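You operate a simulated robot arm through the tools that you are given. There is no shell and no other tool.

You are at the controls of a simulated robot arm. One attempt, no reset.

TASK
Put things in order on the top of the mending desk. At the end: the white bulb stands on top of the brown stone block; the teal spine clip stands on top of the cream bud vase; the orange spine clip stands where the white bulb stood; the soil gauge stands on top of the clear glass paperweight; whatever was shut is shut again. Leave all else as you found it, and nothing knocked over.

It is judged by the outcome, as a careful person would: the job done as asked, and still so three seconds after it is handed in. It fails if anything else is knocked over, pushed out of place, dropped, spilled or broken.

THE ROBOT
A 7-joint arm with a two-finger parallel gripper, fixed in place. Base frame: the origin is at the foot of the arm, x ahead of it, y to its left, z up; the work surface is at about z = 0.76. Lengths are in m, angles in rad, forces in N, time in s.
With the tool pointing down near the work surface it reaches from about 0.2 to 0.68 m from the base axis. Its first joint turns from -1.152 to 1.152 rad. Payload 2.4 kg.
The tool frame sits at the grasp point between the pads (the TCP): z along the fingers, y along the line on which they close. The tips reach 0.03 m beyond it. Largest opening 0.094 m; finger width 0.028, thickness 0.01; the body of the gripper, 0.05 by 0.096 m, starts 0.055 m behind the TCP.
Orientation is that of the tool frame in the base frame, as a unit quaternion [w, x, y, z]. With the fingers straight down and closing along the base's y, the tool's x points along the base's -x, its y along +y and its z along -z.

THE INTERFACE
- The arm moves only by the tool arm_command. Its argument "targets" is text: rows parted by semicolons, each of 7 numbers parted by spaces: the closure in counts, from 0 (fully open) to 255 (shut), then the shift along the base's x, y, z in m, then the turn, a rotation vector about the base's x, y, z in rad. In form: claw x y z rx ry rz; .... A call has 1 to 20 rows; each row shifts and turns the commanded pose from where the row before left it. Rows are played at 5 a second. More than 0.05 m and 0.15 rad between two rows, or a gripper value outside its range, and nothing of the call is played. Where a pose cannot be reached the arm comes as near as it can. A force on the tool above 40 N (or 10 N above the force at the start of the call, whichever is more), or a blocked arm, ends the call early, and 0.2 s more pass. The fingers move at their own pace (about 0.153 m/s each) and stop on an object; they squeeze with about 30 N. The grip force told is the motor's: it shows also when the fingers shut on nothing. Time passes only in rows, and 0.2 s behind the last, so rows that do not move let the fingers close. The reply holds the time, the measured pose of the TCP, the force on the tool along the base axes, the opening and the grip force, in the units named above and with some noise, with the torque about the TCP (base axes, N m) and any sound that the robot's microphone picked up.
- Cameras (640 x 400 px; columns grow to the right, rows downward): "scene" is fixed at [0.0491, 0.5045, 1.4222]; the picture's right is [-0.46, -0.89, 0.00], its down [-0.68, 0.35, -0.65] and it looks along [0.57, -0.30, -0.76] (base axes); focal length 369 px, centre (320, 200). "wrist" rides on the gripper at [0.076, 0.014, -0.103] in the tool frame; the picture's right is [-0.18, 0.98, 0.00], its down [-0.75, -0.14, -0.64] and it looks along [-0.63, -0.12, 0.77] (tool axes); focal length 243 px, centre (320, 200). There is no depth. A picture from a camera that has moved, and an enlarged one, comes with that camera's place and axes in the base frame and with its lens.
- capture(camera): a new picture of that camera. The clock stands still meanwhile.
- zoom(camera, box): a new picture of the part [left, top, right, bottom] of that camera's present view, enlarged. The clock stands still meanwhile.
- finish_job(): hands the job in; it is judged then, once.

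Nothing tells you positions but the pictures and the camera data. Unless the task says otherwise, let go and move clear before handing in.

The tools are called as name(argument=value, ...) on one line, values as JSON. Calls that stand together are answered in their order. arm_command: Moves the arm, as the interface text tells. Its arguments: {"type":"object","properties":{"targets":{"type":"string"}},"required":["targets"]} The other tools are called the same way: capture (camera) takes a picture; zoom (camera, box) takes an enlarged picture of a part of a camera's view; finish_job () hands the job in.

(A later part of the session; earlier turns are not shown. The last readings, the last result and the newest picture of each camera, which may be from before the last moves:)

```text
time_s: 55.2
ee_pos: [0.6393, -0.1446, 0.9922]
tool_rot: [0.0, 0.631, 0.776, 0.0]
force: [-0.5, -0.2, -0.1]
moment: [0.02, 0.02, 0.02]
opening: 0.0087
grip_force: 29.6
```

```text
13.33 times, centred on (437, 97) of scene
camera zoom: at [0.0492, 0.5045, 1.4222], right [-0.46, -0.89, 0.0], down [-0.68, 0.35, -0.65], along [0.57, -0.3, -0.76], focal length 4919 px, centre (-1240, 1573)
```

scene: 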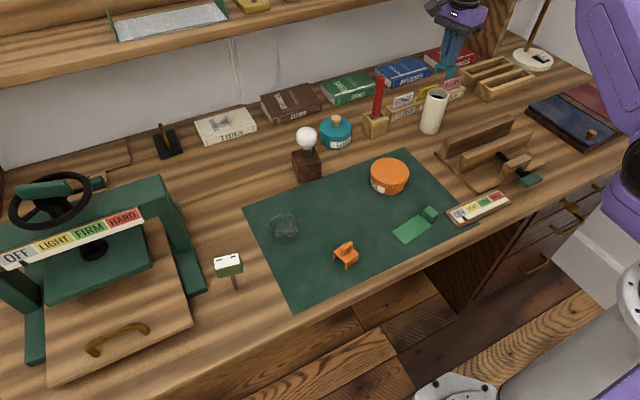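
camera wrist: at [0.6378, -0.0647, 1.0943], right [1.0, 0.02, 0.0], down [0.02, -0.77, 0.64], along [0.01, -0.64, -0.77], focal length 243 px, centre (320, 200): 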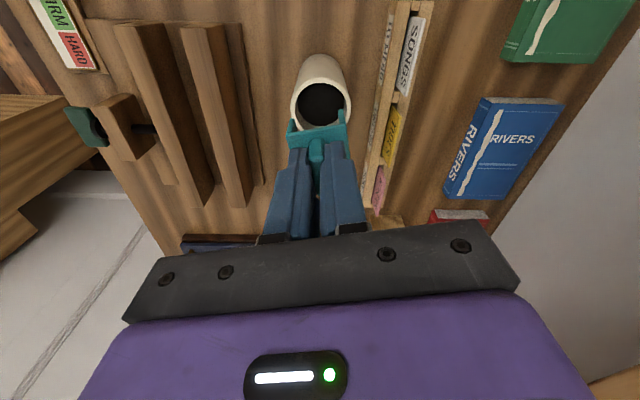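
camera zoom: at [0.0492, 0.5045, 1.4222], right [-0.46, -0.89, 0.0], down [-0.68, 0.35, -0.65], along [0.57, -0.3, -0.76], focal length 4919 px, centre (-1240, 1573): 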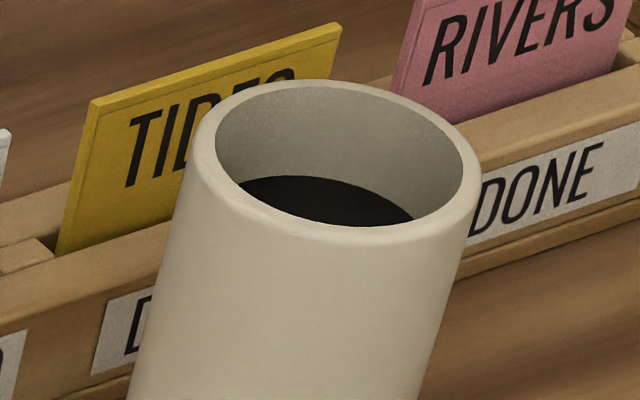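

Rim inner diameter is about 46.4 mm and outer about 54 mm; the clip's corners span about 50.8 mm, so it will sit on the rim if centred. I'll shift slightly and lower to just above the rim.

arm_command(targets="250 0 0.001 -0.02 0 0 0; 250 0 0 -0.015 0 0 0; 250 0 0 -0.01 0 0 0; 250 0 0 -0.004 0 0 0; 250 0 0 0 0 0 0; 250 0 0 0 0 0 0")

zoom(camera="wrist", box=[270, 60, 370, 160])

zoom(camera="scene", box=[412, 70, 462, 115])

```text
time_s: 56.6
ee_pos: [0.6392, -0.1413, 0.9398]
tool_rot: [0.0, 0.63, 0.777, 0.0]
force: [1.7, 0.4, -0.3]
moment: [0.05, 0.03, -0.01]
opening: 0.0088
grip_force: 29.9
```

```text
4.00 times, centred on (320, 110) of wrist
camera zoom: at [0.638, -0.0624, 1.043], right [1.0, 0.02, 0.0], down [0.02, -0.77, 0.64], along [0.01, -0.64, -0.77], focal length 970 px, centre (320, 560)
```

zoom: 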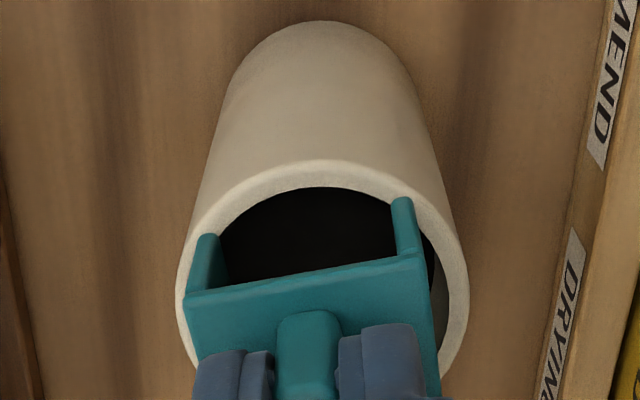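

```text
8.89 times, centred on (437, 92) of scene
camera zoom: at [0.0491, 0.5045, 1.4222], right [-0.46, -0.89, 0.0], down [-0.68, 0.35, -0.65], along [0.57, -0.3, -0.76], focal length 3279 px, centre (-720, 1156)
```

zoom: 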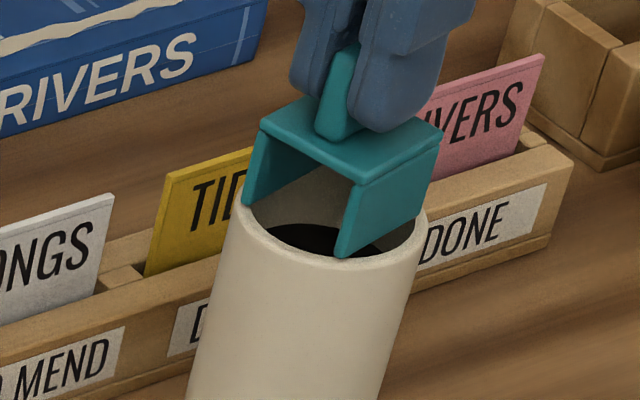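

From both views, the clip should shift about 2.7 mm in -y. I'll apply that and re-measure.

arm_command(targets="250 0.0005 -0.0027 0 0 0 0; 250 0 0 0 0 0 0; 250 0 0 0 0 0 0")

zoom(camera="wrist", box=[280, 70, 360, 150])

zoom(camera="scene", box=[417, 75, 457, 110])

```text
time_s: 57.4
ee_pos: [0.6413, -0.1436, 0.9414]
tool_rot: [0.0, 0.63, 0.776, -0.001]
force: [0.4, 0.1, 0.1]
moment: [-0.02, -0.02, 0.03]
opening: 0.0088
grip_force: 30.3
```

```text
5.00 times, centred on (320, 110) of wrist
camera zoom: at [0.6385, -0.0649, 1.0436], right [1.0, 0.02, 0.0], down [0.02, -0.77, 0.64], along [0.01, -0.64, -0.77], focal length 1213 px, centre (320, 650)
```

zoom: 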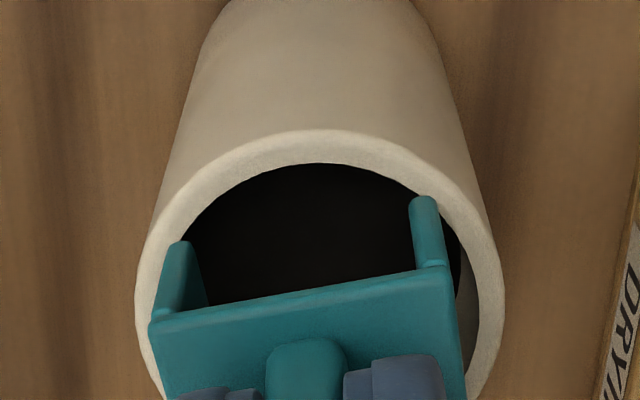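

```text
11.43 times, centred on (437, 92) of scene
camera zoom: at [0.0491, 0.5045, 1.4222], right [-0.46, -0.89, 0.0], down [-0.68, 0.35, -0.65], along [0.57, -0.3, -0.76], focal length 4216 px, centre (-1017, 1429)
```

zoom: 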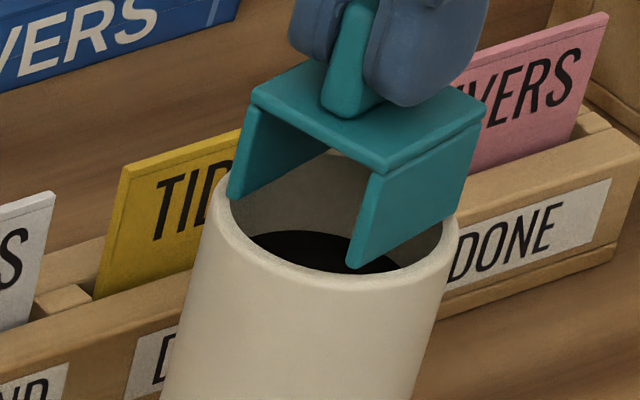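

The clip is now centred within about 1 mm. I'll lower slowly toward the rim, watching the force.

arm_command(targets="250 0 0 -0.0015 0 0 0; 250 0 0 -0.001 0 0 0; 250 0 0 0 0 0 0; 250 0 0 0 0 0 0")

zoom(camera="wrist", box=[280, 70, 360, 150])

zoom(camera="scene", box=[417, 75, 457, 110])

```text
time_s: 58.4
ee_pos: [0.6387, -0.1433, 0.9386]
tool_rot: [0.001, 0.63, 0.777, 0.001]
force: [-1.1, 0.9, 9.4]
moment: [0.12, 0.09, 0.0]
opening: 0.0084
grip_force: 29.4
```

```text
5.00 times, centred on (320, 110) of wrist
camera zoom: at [0.6381, -0.065, 1.042], right [1.0, 0.02, 0.0], down [0.02, -0.77, 0.64], along [0.02, -0.64, -0.77], focal length 1213 px, centre (320, 650)
```

zoom: 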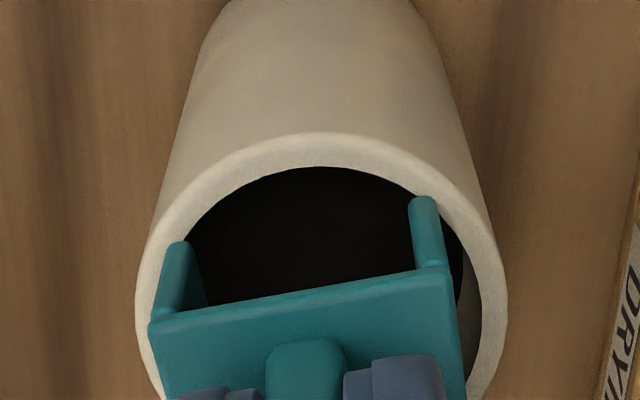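

```text
11.43 times, centred on (437, 92) of scene
camera zoom: at [0.0489, 0.5046, 1.4222], right [-0.46, -0.89, 0.0], down [-0.68, 0.35, -0.65], along [0.57, -0.3, -0.76], focal length 4216 px, centre (-1017, 1429)
```

zoom: 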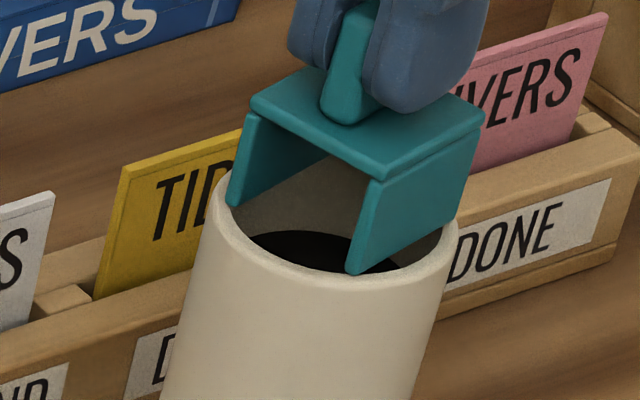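

Contact at about 9 N. I'll zoom very close to see how each leg corner meets the rim before deciding on a final nudge.

zoom(camera="scene", box=[430, 90, 450, 105])

zoom(camera="scene", box=[420, 85, 440, 100])

zoom(camera="scene", box=[442, 85, 462, 100])

zoom(camera="wrist", box=[285, 110, 315, 140])

zoom(camera="wrist", box=[325, 100, 365, 140])

```text
16.00 times, centred on (440, 98) of scene
camera zoom: at [0.0489, 0.5046, 1.4222], right [-0.46, -0.89, 0.0], down [-0.68, 0.35, -0.65], along [0.57, -0.3, -0.76], focal length 5903 px, centre (-1600, 1840)
```

zoom: 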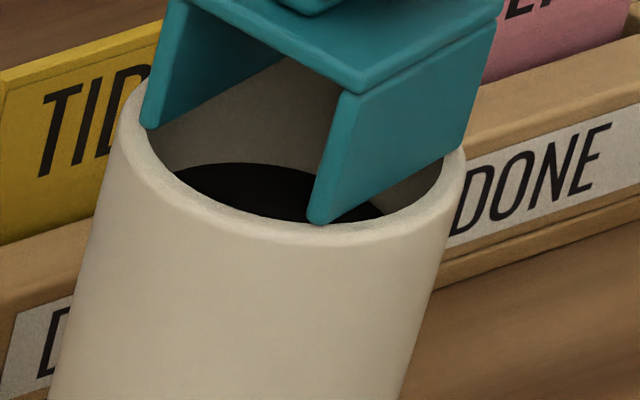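

```text
16.00 times, centred on (430, 92) of scene
camera zoom: at [0.0489, 0.5046, 1.4222], right [-0.46, -0.89, 0.0], down [-0.68, 0.35, -0.65], along [0.57, -0.3, -0.76], focal length 5903 px, centre (-1440, 1920)
```

zoom: 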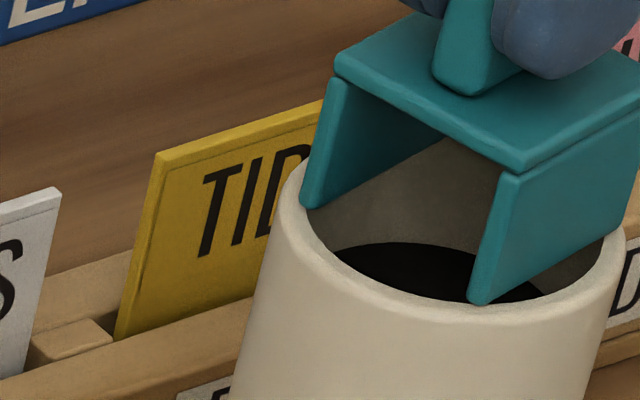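

```text
16.00 times, centred on (452, 92) of scene
camera zoom: at [0.0489, 0.5046, 1.4222], right [-0.46, -0.89, 0.0], down [-0.68, 0.35, -0.65], along [0.57, -0.3, -0.76], focal length 5903 px, centre (-1792, 1920)
```

zoom: 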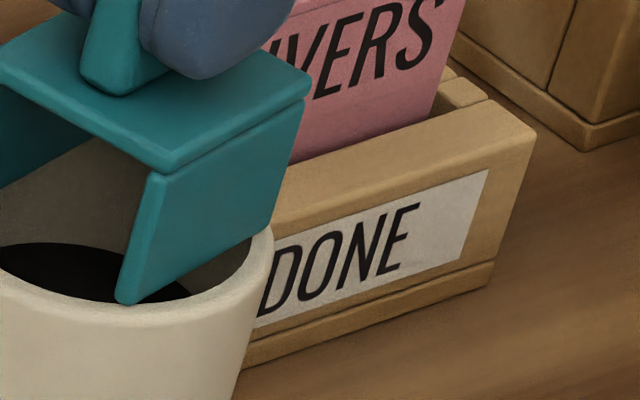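

```text
13.33 times, centred on (300, 125) of wrist
camera zoom: at [0.6381, -0.065, 1.042], right [1.0, 0.02, 0.0], down [0.02, -0.77, 0.64], along [0.02, -0.64, -0.77], focal length 3235 px, centre (587, 1200)
```

zoom: 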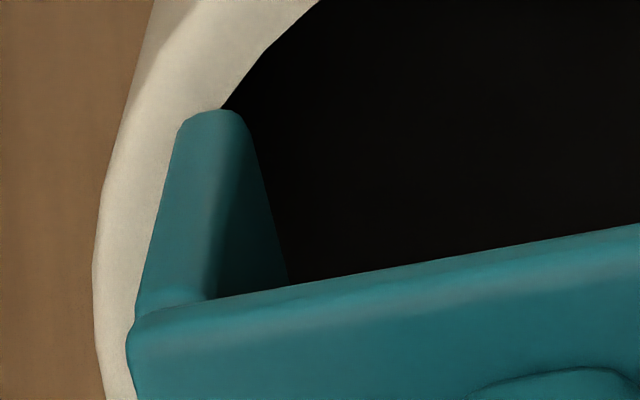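

```text
10.00 times, centred on (345, 120) of wrist
camera zoom: at [0.6381, -0.065, 1.042], right [1.0, 0.02, 0.0], down [0.02, -0.77, 0.64], along [0.02, -0.64, -0.77], focal length 2426 px, centre (70, 1000)
```

zoom: 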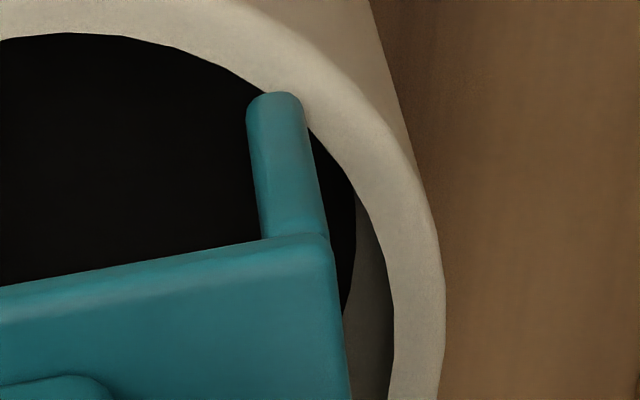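

The clip sits about 1.5–2 mm too far toward -y (the +y corners barely overlap the rim). I'll raise 3 mm, shift +1.7 mm in y, and check again.

arm_command(targets="250 0 0 0.003 0 0 0; 250 0.0003 0.0017 0 0 0 0; 250 0 0 0 0 0 0; 250 0 0 0 0 0 0")

zoom(camera="wrist", box=[280, 90, 360, 150])

zoom(camera="scene", box=[424, 80, 460, 108])

```text
time_s: 59.4
ee_pos: [0.6393, -0.1423, 0.9401]
tool_rot: [0.0, 0.63, 0.776, 0.0]
force: [-0.6, -0.6, -0.2]
moment: [-0.01, 0.0, 0.01]
opening: 0.0087
grip_force: 29.9
```

```text
6.67 times, centred on (320, 120) of wrist
camera zoom: at [0.6382, -0.063, 1.0438], right [1.0, 0.02, 0.0], down [0.02, -0.77, 0.64], along [0.01, -0.64, -0.77], focal length 1618 px, centre (320, 733)
```

zoom: 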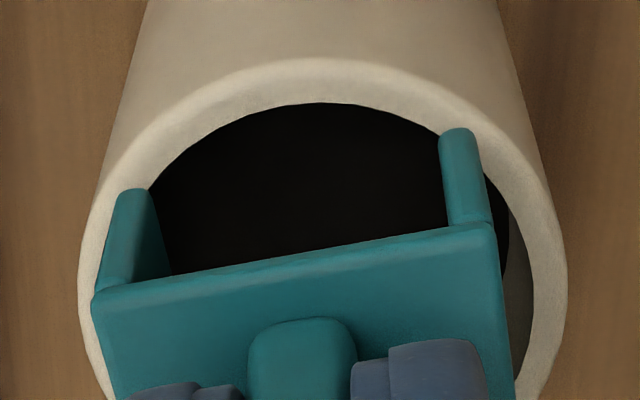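

```text
14.29 times, centred on (442, 94) of scene
camera zoom: at [0.0491, 0.5045, 1.4222], right [-0.46, -0.89, 0.0], down [-0.68, 0.35, -0.65], along [0.57, -0.3, -0.76], focal length 5270 px, centre (-1423, 1714)
```

zoom: 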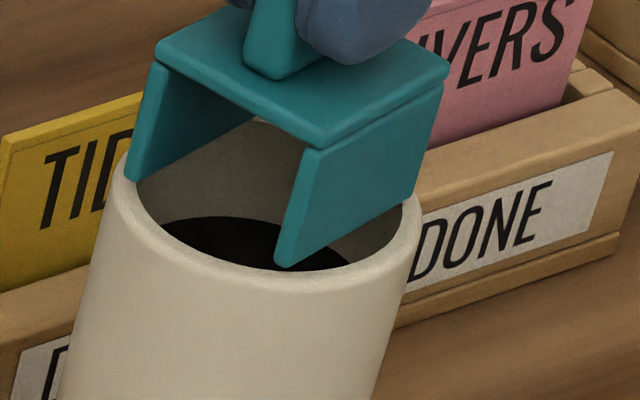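

zoom(camera="scene", box=[420, 84, 458, 108])

zoom(camera="wrist", box=[285, 110, 315, 140])

zoom(camera="wrist", box=[325, 100, 365, 140])

```text
16.00 times, centred on (439, 96) of scene
camera zoom: at [0.0491, 0.5045, 1.4222], right [-0.46, -0.89, 0.0], down [-0.68, 0.35, -0.65], along [0.57, -0.3, -0.76], focal length 5903 px, centre (-1584, 1864)
```

zoom: 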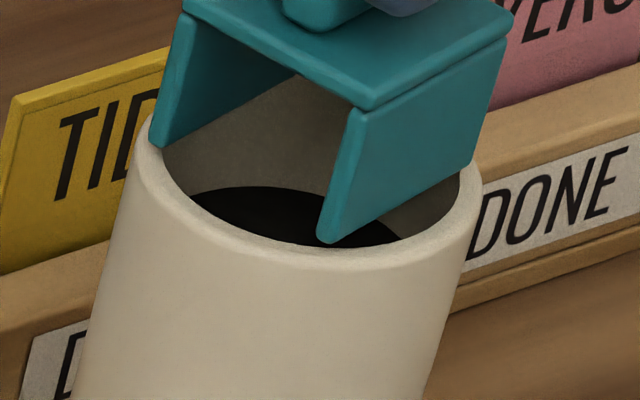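

```text
13.33 times, centred on (300, 125) of wrist
camera zoom: at [0.6382, -0.063, 1.0438], right [1.0, 0.02, 0.0], down [0.02, -0.77, 0.64], along [0.01, -0.64, -0.77], focal length 3235 px, centre (587, 1200)
```

zoom: 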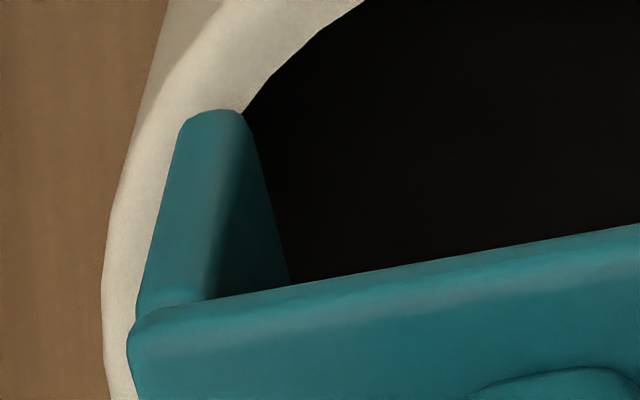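

```text
10.00 times, centred on (345, 120) of wrist
camera zoom: at [0.6382, -0.063, 1.0438], right [1.0, 0.02, 0.0], down [0.02, -0.77, 0.64], along [0.01, -0.64, -0.77], focal length 2426 px, centre (70, 1000)
```

zoom: 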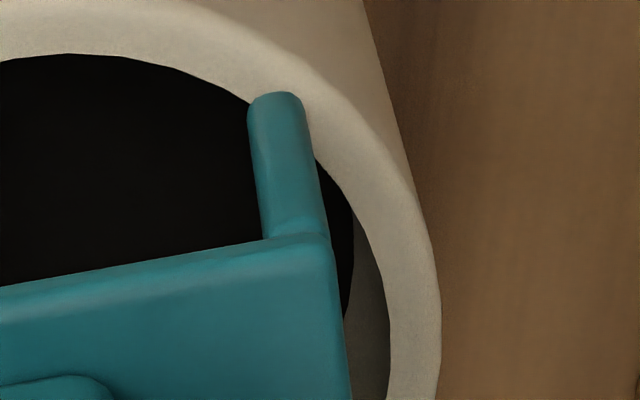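

All visible corners overlap the rim; a small -0.8 mm x shift would centre it better. Applying that and lowering to contact.

arm_command(targets="250 -0.0008 0 0 0 0 0; 250 0 0 -0.001 0 0 0; 250 0 0 0 0 0 0; 250 0 0 0 0 0 0")

zoom(camera="scene", box=[420, 84, 458, 108])

zoom(camera="wrist", box=[280, 90, 360, 150])

```text
time_s: 60.4
ee_pos: [0.639, -0.1404, 0.9401]
tool_rot: [0.0, 0.629, 0.777, 0.0]
force: [-0.5, 0.3, -0.9]
moment: [-0.04, 0.0, 0.01]
opening: 0.0087
grip_force: 30.4
```

```text
16.00 times, centred on (439, 96) of scene
camera zoom: at [0.0491, 0.5045, 1.4222], right [-0.46, -0.89, 0.0], down [-0.68, 0.35, -0.65], along [0.57, -0.3, -0.76], focal length 5903 px, centre (-1584, 1864)
```

zoom: 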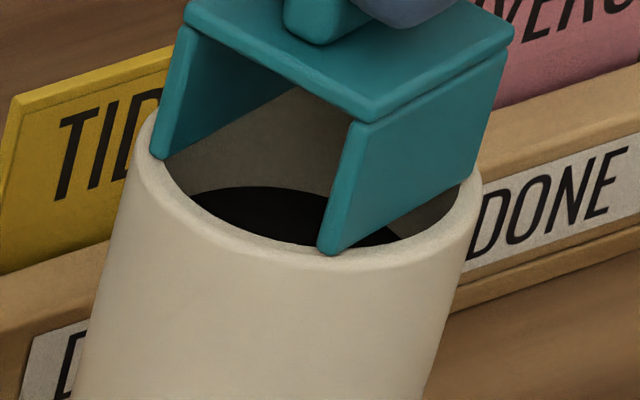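

```text
6.67 times, centred on (320, 120) of wrist
camera zoom: at [0.6371, -0.0627, 1.0424], right [1.0, 0.02, 0.0], down [0.02, -0.77, 0.64], along [0.01, -0.64, -0.77], focal length 1618 px, centre (320, 733)
```

zoom: 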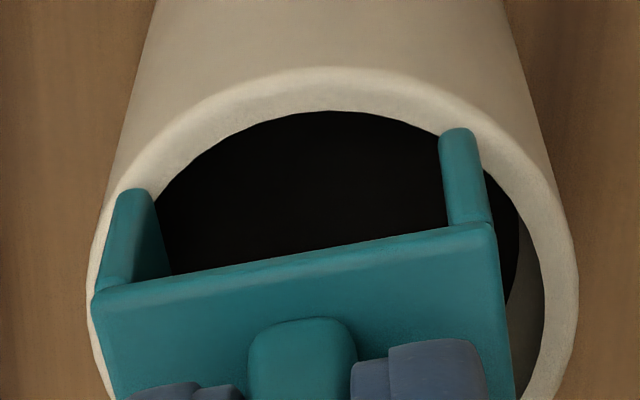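

All corners now overlap the rim by about 1 mm or more. Lowering the last fraction.

arm_command(targets="250 0 0 -0.0007 0 0 0; 250 0 0 -0.0003 0 0 0; 250 0 0 0 0 0 0")

zoom(camera="scene", box=[420, 84, 458, 108])

zoom(camera="wrist", box=[280, 90, 360, 150])

```text
time_s: 61.2
ee_pos: [0.6388, -0.1415, 0.9397]
tool_rot: [0.0, 0.63, 0.776, -0.001]
force: [0.2, -0.3, 0.5]
moment: [-0.02, 0.0, 0.0]
opening: 0.0086
grip_force: 30.1
```

```text
16.00 times, centred on (439, 96) of scene
camera zoom: at [0.0491, 0.5045, 1.4222], right [-0.46, -0.89, 0.0], down [-0.68, 0.35, -0.65], along [0.57, -0.3, -0.76], focal length 5903 px, centre (-1584, 1864)
```

zoom: 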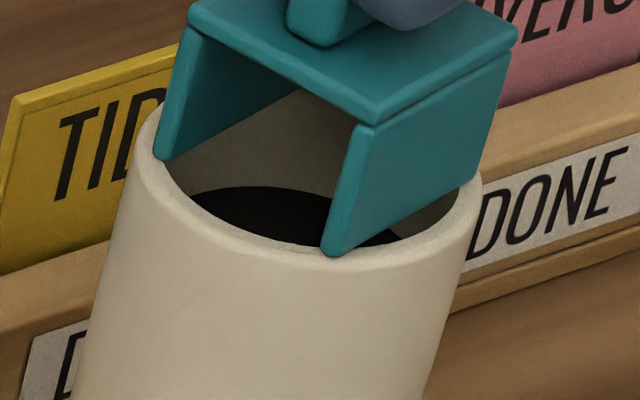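

```text
6.67 times, centred on (320, 120) of wrist
camera zoom: at [0.6366, -0.0631, 1.0422], right [1.0, 0.02, 0.0], down [0.02, -0.77, 0.64], along [0.01, -0.64, -0.77], focal length 1618 px, centre (320, 733)
```

zoom: 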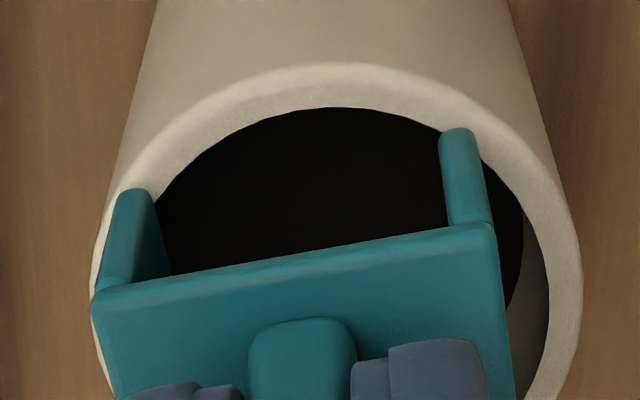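

It drifted slightly in -x. Small correction, then lower again.

arm_command(targets="250 0.001 0.0003 0 0 0 0; 250 0 0 0 0 0 0; 250 0 0 0 0 0 0")

zoom(camera="scene", box=[420, 84, 458, 108])

zoom(camera="wrist", box=[280, 90, 360, 150])

```text
time_s: 62.0
ee_pos: [0.6397, -0.1421, 0.9388]
tool_rot: [0.0, 0.631, 0.776, -0.001]
force: [-0.8, 0.1, 0.7]
moment: [0.0, -0.02, 0.01]
opening: 0.0087
grip_force: 30.8
```

```text
16.00 times, centred on (439, 96) of scene
camera zoom: at [0.0491, 0.5045, 1.4222], right [-0.46, -0.89, 0.0], down [-0.68, 0.35, -0.65], along [0.57, -0.3, -0.76], focal length 5903 px, centre (-1584, 1864)
```

zoom: 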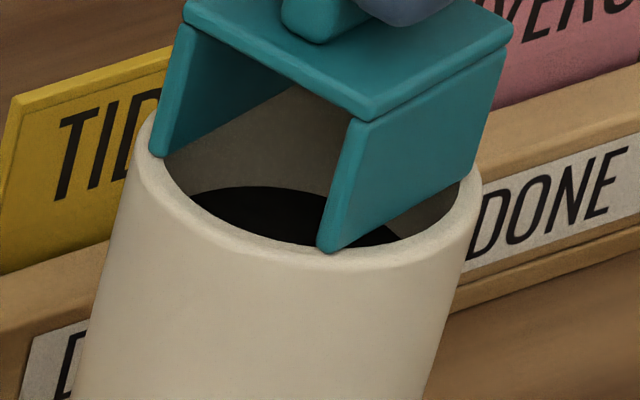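

```text
6.67 times, centred on (320, 120) of wrist
camera zoom: at [0.6379, -0.0633, 1.0421], right [1.0, 0.02, 0.0], down [0.02, -0.77, 0.64], along [0.01, -0.64, -0.77], focal length 1618 px, centre (320, 733)
```

zoom: 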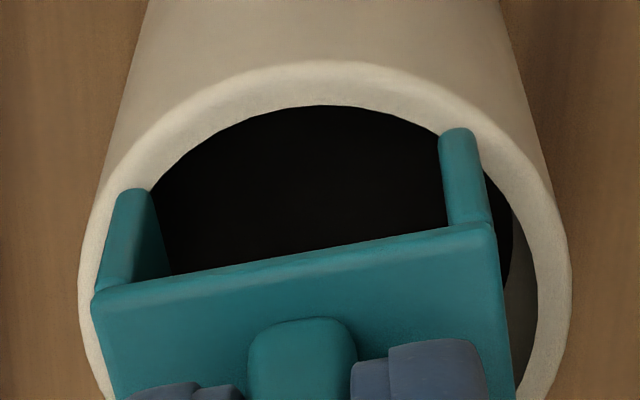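

Now centred per both views. Lowering to contact.

arm_command(targets="250 0 0 -0.0012 0 0 0; 250 0 0 0 0 0 0")

zoom(camera="scene", box=[420, 84, 458, 108])

zoom(camera="wrist", box=[280, 90, 360, 150])

```text
time_s: 62.6
ee_pos: [0.6394, -0.1426, 0.94]
tool_rot: [0.001, 0.631, 0.776, 0.0]
force: [-2.7, -0.4, 13.3]
moment: [0.08, 0.17, 0.0]
opening: 0.0087
grip_force: 29.9
```

```text
16.00 times, centred on (439, 96) of scene
camera zoom: at [0.0488, 0.5046, 1.4222], right [-0.46, -0.89, 0.0], down [-0.68, 0.35, -0.65], along [0.57, -0.3, -0.76], focal length 5903 px, centre (-1584, 1864)
```

zoom: 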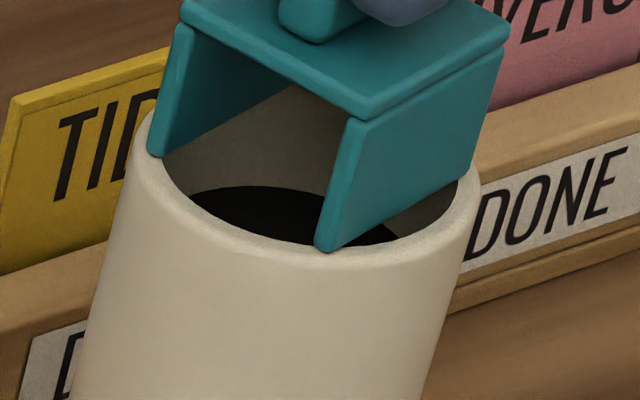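

```text
6.67 times, centred on (320, 120) of wrist
camera zoom: at [0.6381, -0.0632, 1.0419], right [1.0, 0.02, 0.0], down [0.02, -0.77, 0.64], along [0.02, -0.64, -0.77], focal length 1618 px, centre (320, 733)
```

zoom: 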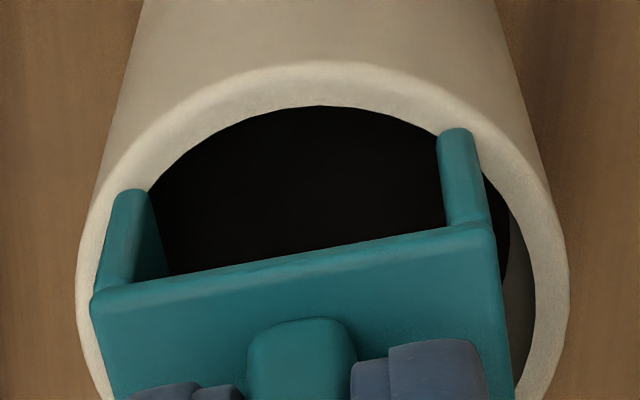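

Contact is made, but the front corner overlaps the rim least. I'll lift 1.5 mm, shift -0.5 mm x / +0.3 mm y, and set down again.

arm_command(targets="250 0 0 0.0022 0 0 0; 250 -0.0005 0.0003 0 0 0 0; 250 0 0 0 0 0 0")

zoom(camera="scene", box=[420, 84, 458, 108])

zoom(camera="wrist", box=[280, 90, 360, 150])

```text
time_s: 63.4
ee_pos: [0.6386, -0.141, 0.9393]
tool_rot: [-0.001, 0.629, 0.777, -0.001]
force: [-0.4, 0.5, 1.1]
moment: [-0.07, -0.04, 0.0]
opening: 0.0088
grip_force: 30.0
```

```text
16.00 times, centred on (439, 96) of scene
camera zoom: at [0.0491, 0.5045, 1.4222], right [-0.46, -0.89, 0.0], down [-0.68, 0.35, -0.65], along [0.57, -0.3, -0.76], focal length 5903 px, centre (-1584, 1864)
```

zoom: 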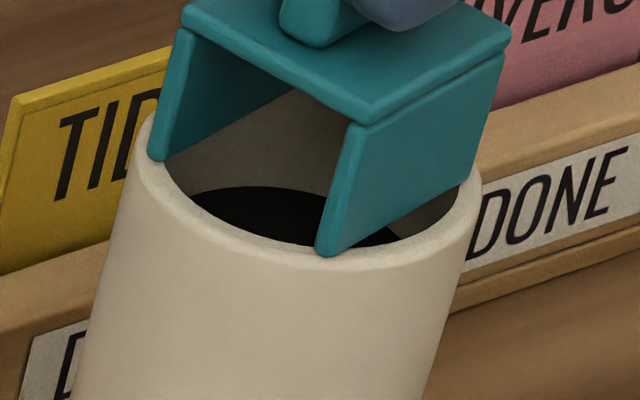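

```text
6.67 times, centred on (320, 120) of wrist
camera zoom: at [0.6373, -0.0624, 1.042], right [1.0, 0.02, 0.0], down [0.02, -0.77, 0.64], along [0.01, -0.64, -0.77], focal length 1618 px, centre (320, 733)
```

zoom: 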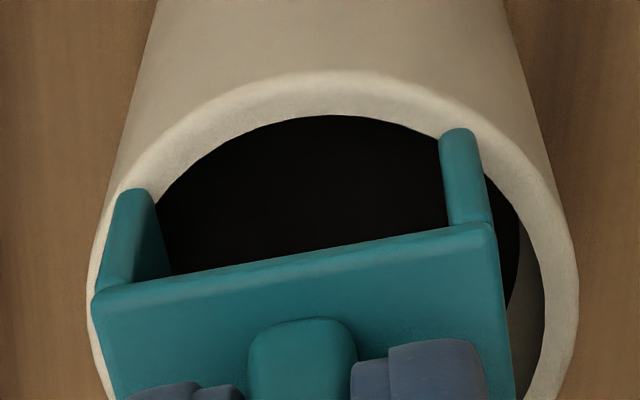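

Corners are now well balanced on the rim and it's just touching. A hair lower, then release slowly.

arm_command(targets="250 0 0 -0.0005 0 0 0; 250 0 0 0 0 0 0")

zoom(camera="scene", box=[420, 84, 458, 108])

```text
time_s: 64.0
ee_pos: [0.6382, -0.1419, 0.9405]
tool_rot: [0.001, 0.63, 0.776, 0.001]
force: [0.7, -0.2, -0.2]
moment: [0.02, 0.01, -0.01]
opening: 0.0089
grip_force: 30.2
```

```text
16.00 times, centred on (439, 96) of scene
camera zoom: at [0.0491, 0.5045, 1.4222], right [-0.46, -0.89, 0.0], down [-0.68, 0.35, -0.65], along [0.57, -0.3, -0.76], focal length 5903 px, centre (-1584, 1864)
```

zoom: 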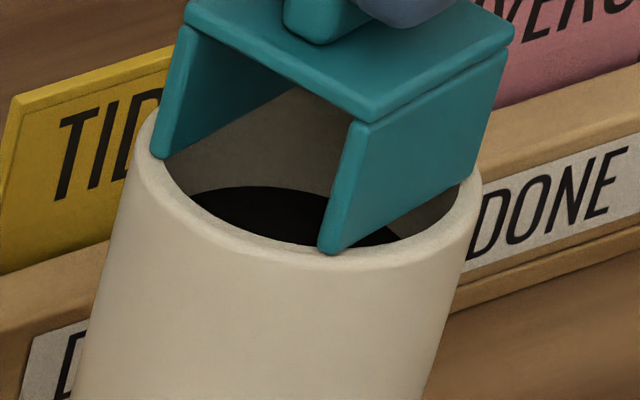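

arm_command(targets="250 -0.0002 0.0004 -0.0006 0 0 0; 250 0 0 0 0 0 0")

zoom(camera="scene", box=[420, 84, 458, 108])

zoom(camera="wrist", box=[280, 90, 360, 150])

```text
time_s: 64.6
ee_pos: [0.6385, -0.1411, 0.9384]
tool_rot: [-0.001, 0.63, 0.776, 0.001]
force: [0.3, -1.2, 2.8]
moment: [-0.06, 0.01, -0.02]
opening: 0.0086
grip_force: 30.4
```

```text
16.00 times, centred on (439, 96) of scene
camera zoom: at [0.0491, 0.5045, 1.4222], right [-0.46, -0.89, 0.0], down [-0.68, 0.35, -0.65], along [0.57, -0.3, -0.76], focal length 5903 px, centre (-1584, 1864)
```

zoom: 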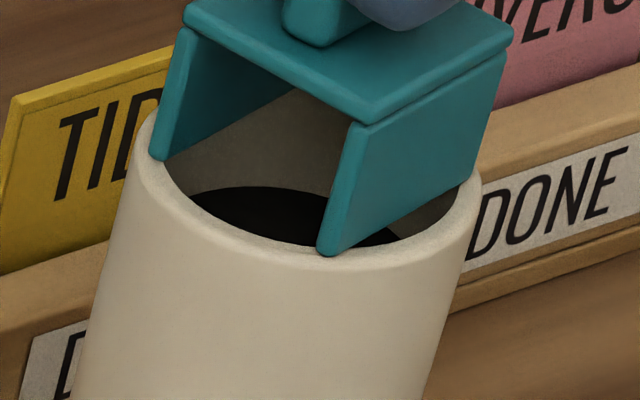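

```text
6.67 times, centred on (320, 120) of wrist
camera zoom: at [0.637, -0.0627, 1.0419], right [1.0, 0.02, 0.0], down [0.02, -0.77, 0.64], along [0.02, -0.64, -0.77], focal length 1618 px, centre (320, 733)
```

zoom: 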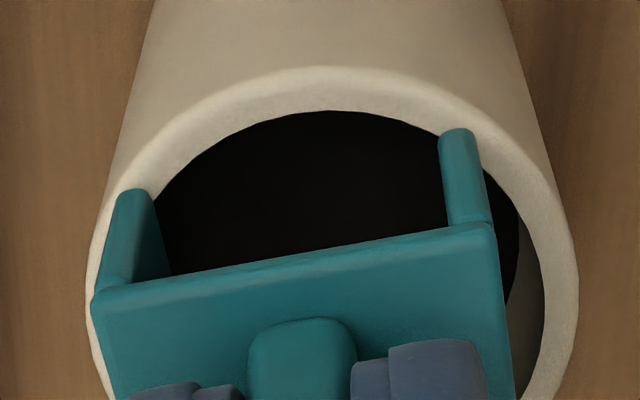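

All corners rest on the rim with light contact (2.8 N). Releasing slowly.

arm_command(targets="234 0 0 0 0 0 0; 230 0 0 0 0 0 0; 226 0 0 0 0 0 0; 220 0 0 0 0 0 0; 212 0 0 0 0 0 0; 200 0 0 0 0 0 0; 186 0 0 0 0 0 0; 176 0 0 0 0 0 0; 176 0 0 0 0 0 0")

zoom(camera="scene", box=[412, 65, 468, 115])

zoom(camera="wrist", box=[260, 80, 380, 200])

```text
time_s: 66.6
ee_pos: [0.638, -0.1406, 0.9402]
tool_rot: [0.0, 0.629, 0.777, 0.0]
force: [0.1, -0.4, 0.7]
moment: [0.0, 0.01, -0.03]
opening: 0.0291
grip_force: 0.1
```

```text
8.00 times, centred on (440, 90) of scene
camera zoom: at [0.0491, 0.5045, 1.4222], right [-0.46, -0.89, 0.0], down [-0.68, 0.35, -0.65], along [0.57, -0.3, -0.76], focal length 2951 px, centre (-640, 1080)
```

zoom: 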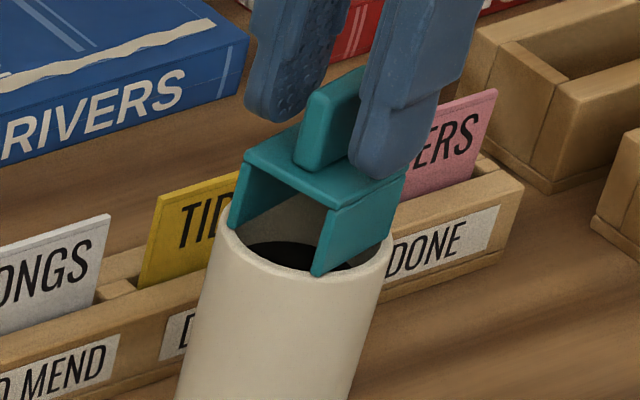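

```text
3.33 times, centred on (320, 140) of wrist
camera zoom: at [0.637, -0.0625, 1.0416], right [1.0, 0.02, 0.0], down [0.02, -0.77, 0.64], along [0.01, -0.64, -0.77], focal length 809 px, centre (320, 400)
```

zoom: 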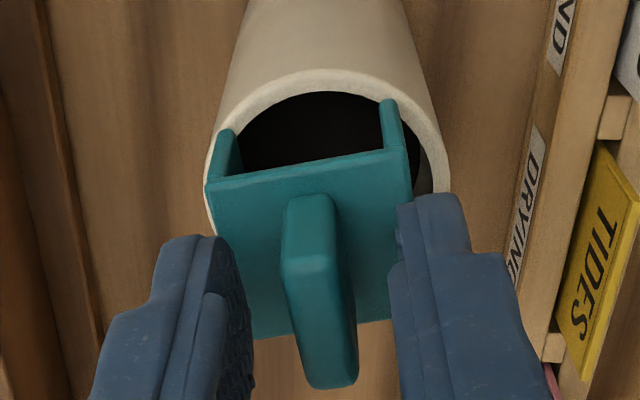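

The clip stands level on the vase rim. Rising straight up, slowly at first.

arm_command(targets="176 0 0 0.004 0 0 0; 176 0 0 0.008 0 0 0; 176 0 0 0.015 0 0 0; 176 0 0 0.02 0 0 0; 176 0 0 0.025 0 0 0; 176 0 0 0 0 0 0")

zoom(camera="scene", box=[412, 65, 468, 115])

zoom(camera="wrist", box=[270, 40, 370, 140])

```text
time_s: 68.0
ee_pos: [0.638, -0.1407, 1.0111]
tool_rot: [0.0, 0.63, 0.777, -0.001]
force: [0.5, -0.9, 1.0]
moment: [0.0, 0.03, 0.01]
opening: 0.0291
grip_force: 0.1
```

```text
8.00 times, centred on (440, 90) of scene
camera zoom: at [0.0491, 0.5045, 1.4222], right [-0.46, -0.89, 0.0], down [-0.68, 0.35, -0.65], along [0.57, -0.3, -0.76], focal length 2951 px, centre (-640, 1080)
```

zoom: 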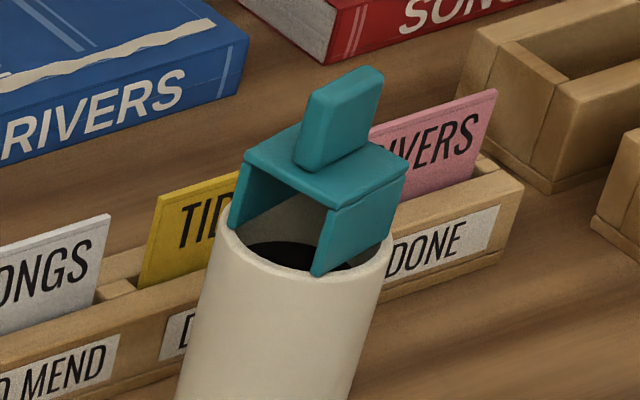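

```text
4.00 times, centred on (320, 90) of wrist
camera zoom: at [0.6362, -0.0616, 1.114], right [1.0, 0.02, 0.0], down [0.02, -0.77, 0.64], along [0.01, -0.64, -0.77], focal length 970 px, centre (320, 640)
```

zoom: 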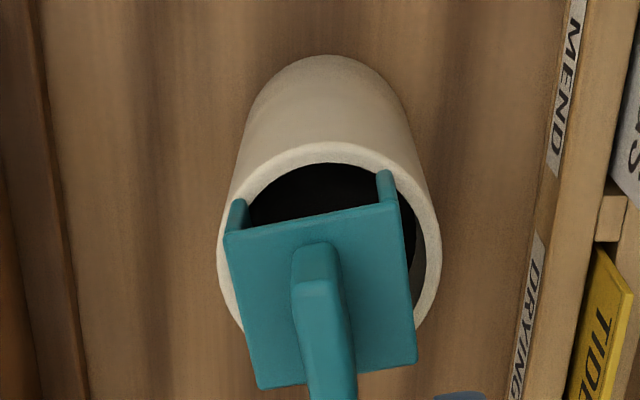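

The teal clip stands on the vase and stays put. Next the soil gauge: I'll travel high to above it, turning the gripper so it closes along the head's long axis.

arm_command(targets="140 -0.005 0.015 0.005 0 0 0.04; 140 -0.0135 0.039 0 0 0 0.072; 140 -0.0135 0.039 0 0 0 0.072; 140 -0.0135 0.039 0 0 0 0.072; 140 -0.0135 0.039 0 0 0 0.072; 140 -0.0135 0.039 0 0 0 0.072; 140 -0.0135 0.039 0 0 0 0.072; 140 -0.0135 0.039 0 0 0 0.072; 140 -0.0135 0.039 0 0 0 0.072; 140 -0.0135 0.039 0 0 0 0.072; 140 -0.0135 0.039 0 0 0 0.072; 140 -0.0135 0.039 0 0 0 0.072; 140 -0.0135 0.039 0 0 0 0.072; 140 -0.0135 0.039 0 0 0 0.072; 140 -0.0135 0.039 0 0 0 0.072; 140 -0.0135 0.039 0 0 0 0.072; 140 -0.013 0.035 0 0 0 0.042; 140 0 0 0 0 0 0; 140 0 0 0 0 0 0")

capture(camera="wrist")

capture(camera="scene")

```text
time_s: 72.0
ee_pos: [0.4194, 0.4955, 1.0148]
tool_rot: [0.0, 0.099, 0.995, 0.0]
force: [-0.3, 1.0, 0.0]
moment: [0.03, 0.03, 0.0]
opening: 0.0422
grip_force: 0.2
```

```text
taken
camera wrist: at [0.348, 0.5258, 1.1174], right [0.38, 0.93, 0.0], down [0.71, -0.29, 0.64], along [0.59, -0.24, -0.77], focal length 243 px, centre (320, 200)
```

wrist: 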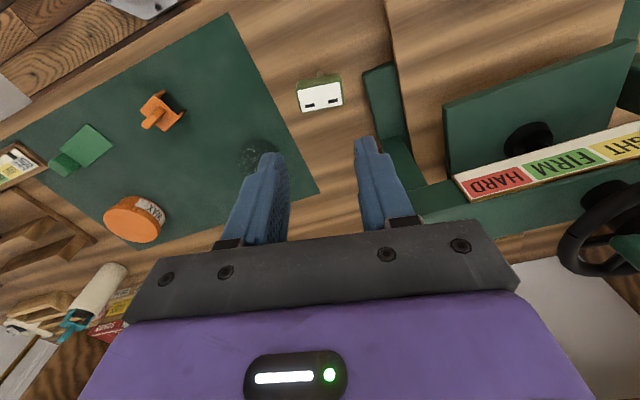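

```text
taken
```

scene: 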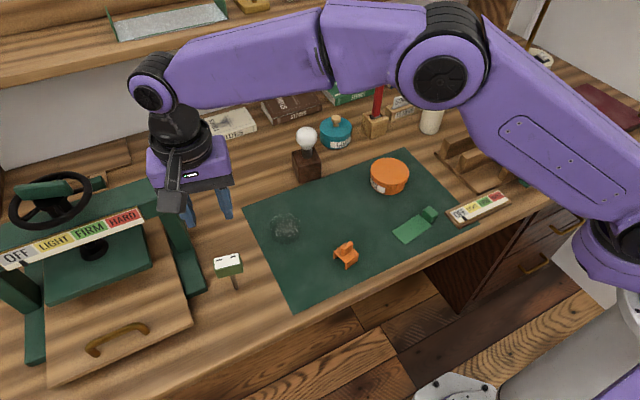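

I'm above the gauge. Zooming for alignment.

zoom(camera="wrist", box=[280, 50, 360, 130])

zoom(camera="scene", box=[130, 130, 260, 300])

```text
5.00 times, centred on (320, 90) of wrist
camera zoom: at [0.348, 0.5258, 1.1174], right [0.38, 0.93, 0.0], down [0.71, -0.29, 0.64], along [0.59, -0.24, -0.77], focal length 1213 px, centre (320, 750)
```

zoom: 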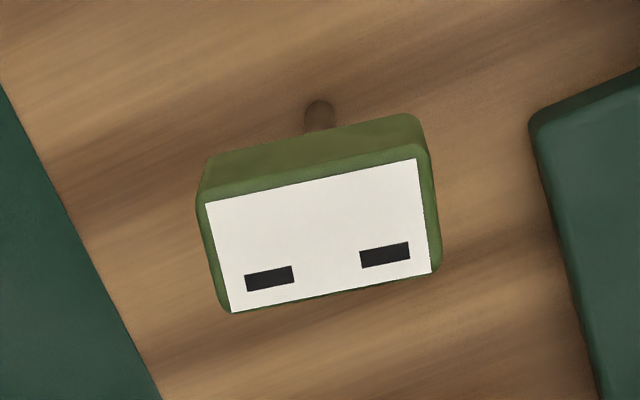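

```text
2.35 times, centred on (195, 215) of scene
camera zoom: at [0.0491, 0.5045, 1.4222], right [-0.46, -0.89, 0.0], down [-0.68, 0.35, -0.65], along [0.57, -0.3, -0.76], focal length 868 px, centre (614, 165)
```

zoom: 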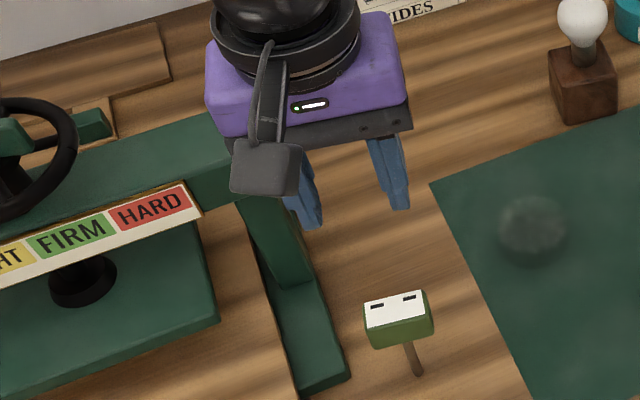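

The head centre is about 1 mm from the gripper axis; yaw differs by 0.7°. I'll open to 70 mm, correct, and descend partway.

arm_command(targets="65 -0.0012 0.001 0 0 0 0.012; 65 0 0 -0.025 0 0 0; 65 0 0 -0.03 0 0 0; 65 0 0 -0.03 0 0 0; 65 0 0 -0.015 0 0 0; 65 0 0 0 0 0 0; 65 0 0 0 0 0 0")

capture(camera="wrist")

zoom(camera="scene", box=[170, 200, 280, 300])

```text
time_s: 73.6
ee_pos: [0.4181, 0.4966, 0.9162]
tool_rot: [0.0, 0.094, 0.996, 0.0]
force: [1.3, -0.2, 0.7]
moment: [0.0, 0.0, -0.02]
opening: 0.0701
grip_force: 0.1
```

```text
taken
camera wrist: at [0.346, 0.5261, 1.0186], right [0.36, 0.93, 0.0], down [0.71, -0.28, 0.64], along [0.6, -0.23, -0.77], focal length 243 px, centre (320, 200)
```

wrist: 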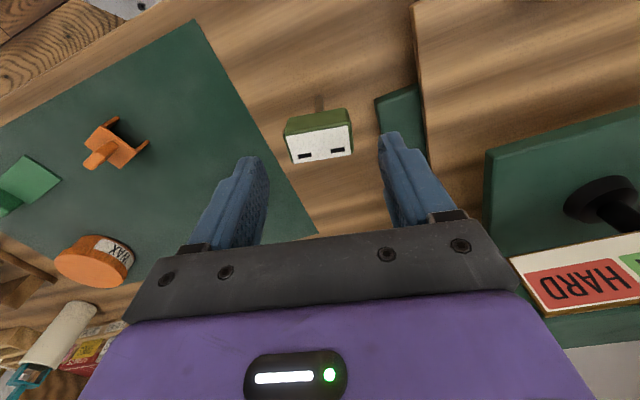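

```text
4.00 times, centred on (225, 250) of scene
camera zoom: at [0.0491, 0.5045, 1.4222], right [-0.46, -0.89, 0.0], down [-0.68, 0.35, -0.65], along [0.57, -0.3, -0.76], focal length 1476 px, centre (700, 0)
```

zoom: 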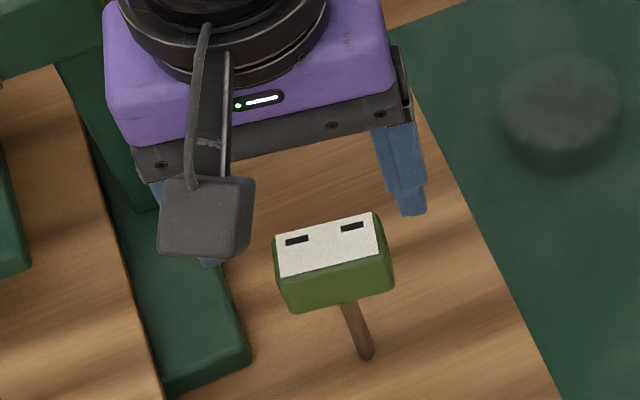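

zoom(camera="wrist", box=[260, 80, 380, 200])

```text
3.33 times, centred on (320, 140) of wrist
camera zoom: at [0.346, 0.5261, 1.0186], right [0.36, 0.93, 0.0], down [0.71, -0.28, 0.64], along [0.6, -0.23, -0.77], focal length 809 px, centre (320, 400)
```

zoom: 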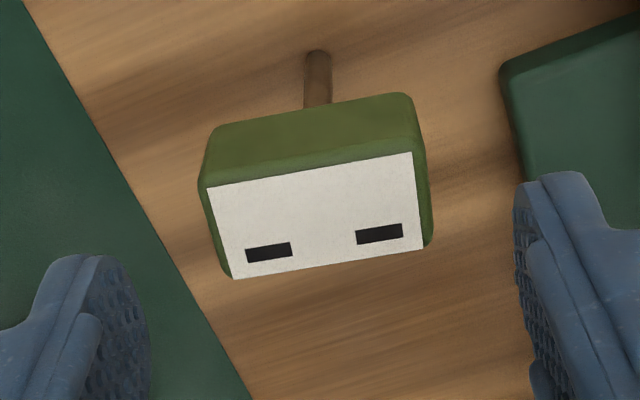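

Aligned within 1 mm. Descending around the head.

arm_command(targets="65 0 0 -0.018 0 0 0; 65 0 0 -0.015 0 0 0; 65 0 0 -0.012 0 0 0; 65 0 0 -0.007 0 0 0; 65 0 0 0 0 0 0; 65 0 0 0 0 0 0")

zoom(camera="wrist", box=[240, 100, 400, 220])

zoom(camera="scene", box=[190, 235, 270, 300])

```text
time_s: 75.0
ee_pos: [0.4177, 0.4956, 0.8647]
tool_rot: [0.0, 0.094, 0.996, 0.0]
force: [-0.1, 0.7, -0.2]
moment: [0.04, -0.01, 0.03]
opening: 0.0698
grip_force: 0.1
```

```text
3.33 times, centred on (320, 160) of wrist
camera zoom: at [0.3451, 0.5251, 0.9671], right [0.36, 0.93, 0.0], down [0.71, -0.28, 0.64], along [0.6, -0.23, -0.77], focal length 809 px, centre (320, 333)
```

zoom: 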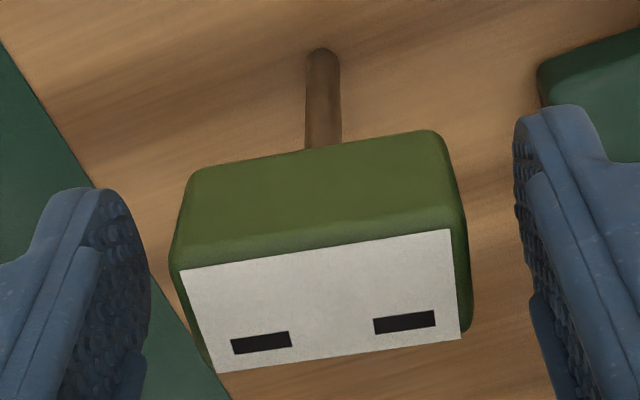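

```text
6.15 times, centred on (230, 268) of scene
camera zoom: at [0.0491, 0.5045, 1.4222], right [-0.46, -0.89, 0.0], down [-0.68, 0.35, -0.65], along [0.57, -0.3, -0.76], focal length 2270 px, centre (874, -215)
```

zoom: 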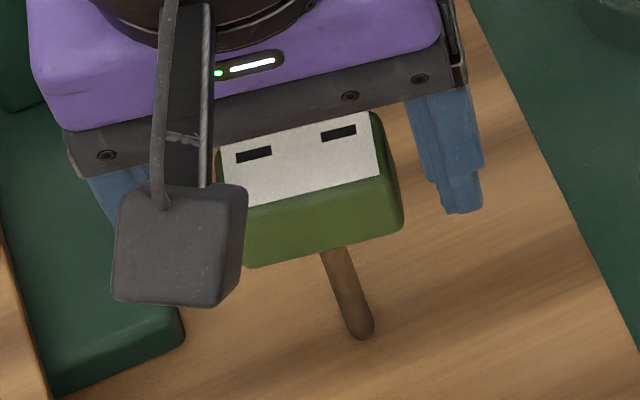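

About 1 mm adjustment needed in y; then close slowly on the head.

arm_command(targets="65 0 0.001 0 0 0 0; 65 0 0 0 0 0 0; 95 0 0 0 0 0 0; 105 0 0 0 0 0 0; 110 0 0 0 0 0 0; 114 0 0 0 0 0 0; 114 0 0 0 0 0 0")

zoom(camera="wrist", box=[240, 100, 400, 220])

zoom(camera="scene", box=[190, 235, 270, 300])

```text
time_s: 76.6
ee_pos: [0.4169, 0.4968, 0.8647]
tool_rot: [0.0, 0.094, 0.996, 0.0]
force: [0.0, 0.7, 0.4]
moment: [0.02, -0.06, -0.02]
opening: 0.0525
grip_force: 0.5
```

```text
3.33 times, centred on (320, 160) of wrist
camera zoom: at [0.3453, 0.526, 0.9671], right [0.36, 0.93, 0.0], down [0.71, -0.28, 0.64], along [0.6, -0.23, -0.77], focal length 809 px, centre (320, 333)
```

zoom: 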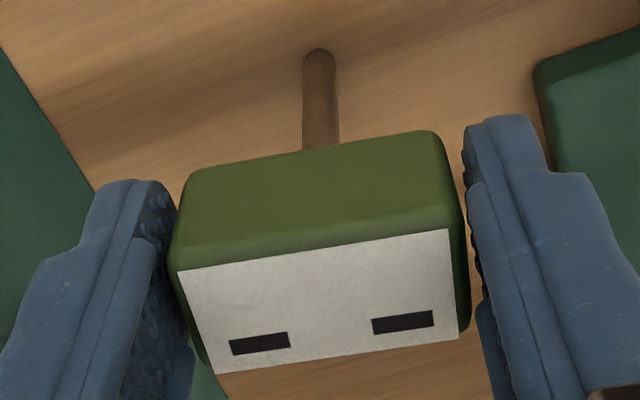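

```text
6.15 times, centred on (230, 268) of scene
camera zoom: at [0.0491, 0.5045, 1.4222], right [-0.46, -0.89, 0.0], down [-0.68, 0.35, -0.65], along [0.57, -0.3, -0.76], focal length 2270 px, centre (874, -215)
```

zoom: 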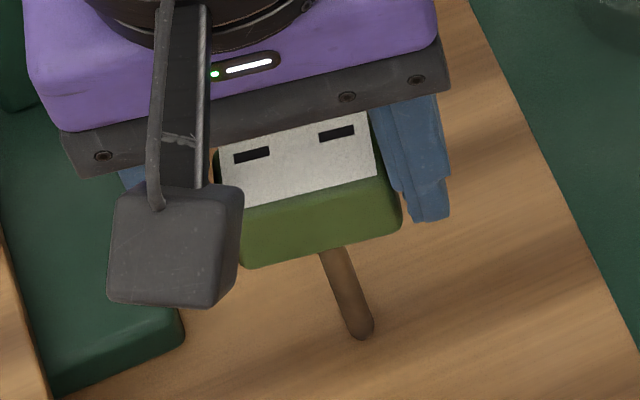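

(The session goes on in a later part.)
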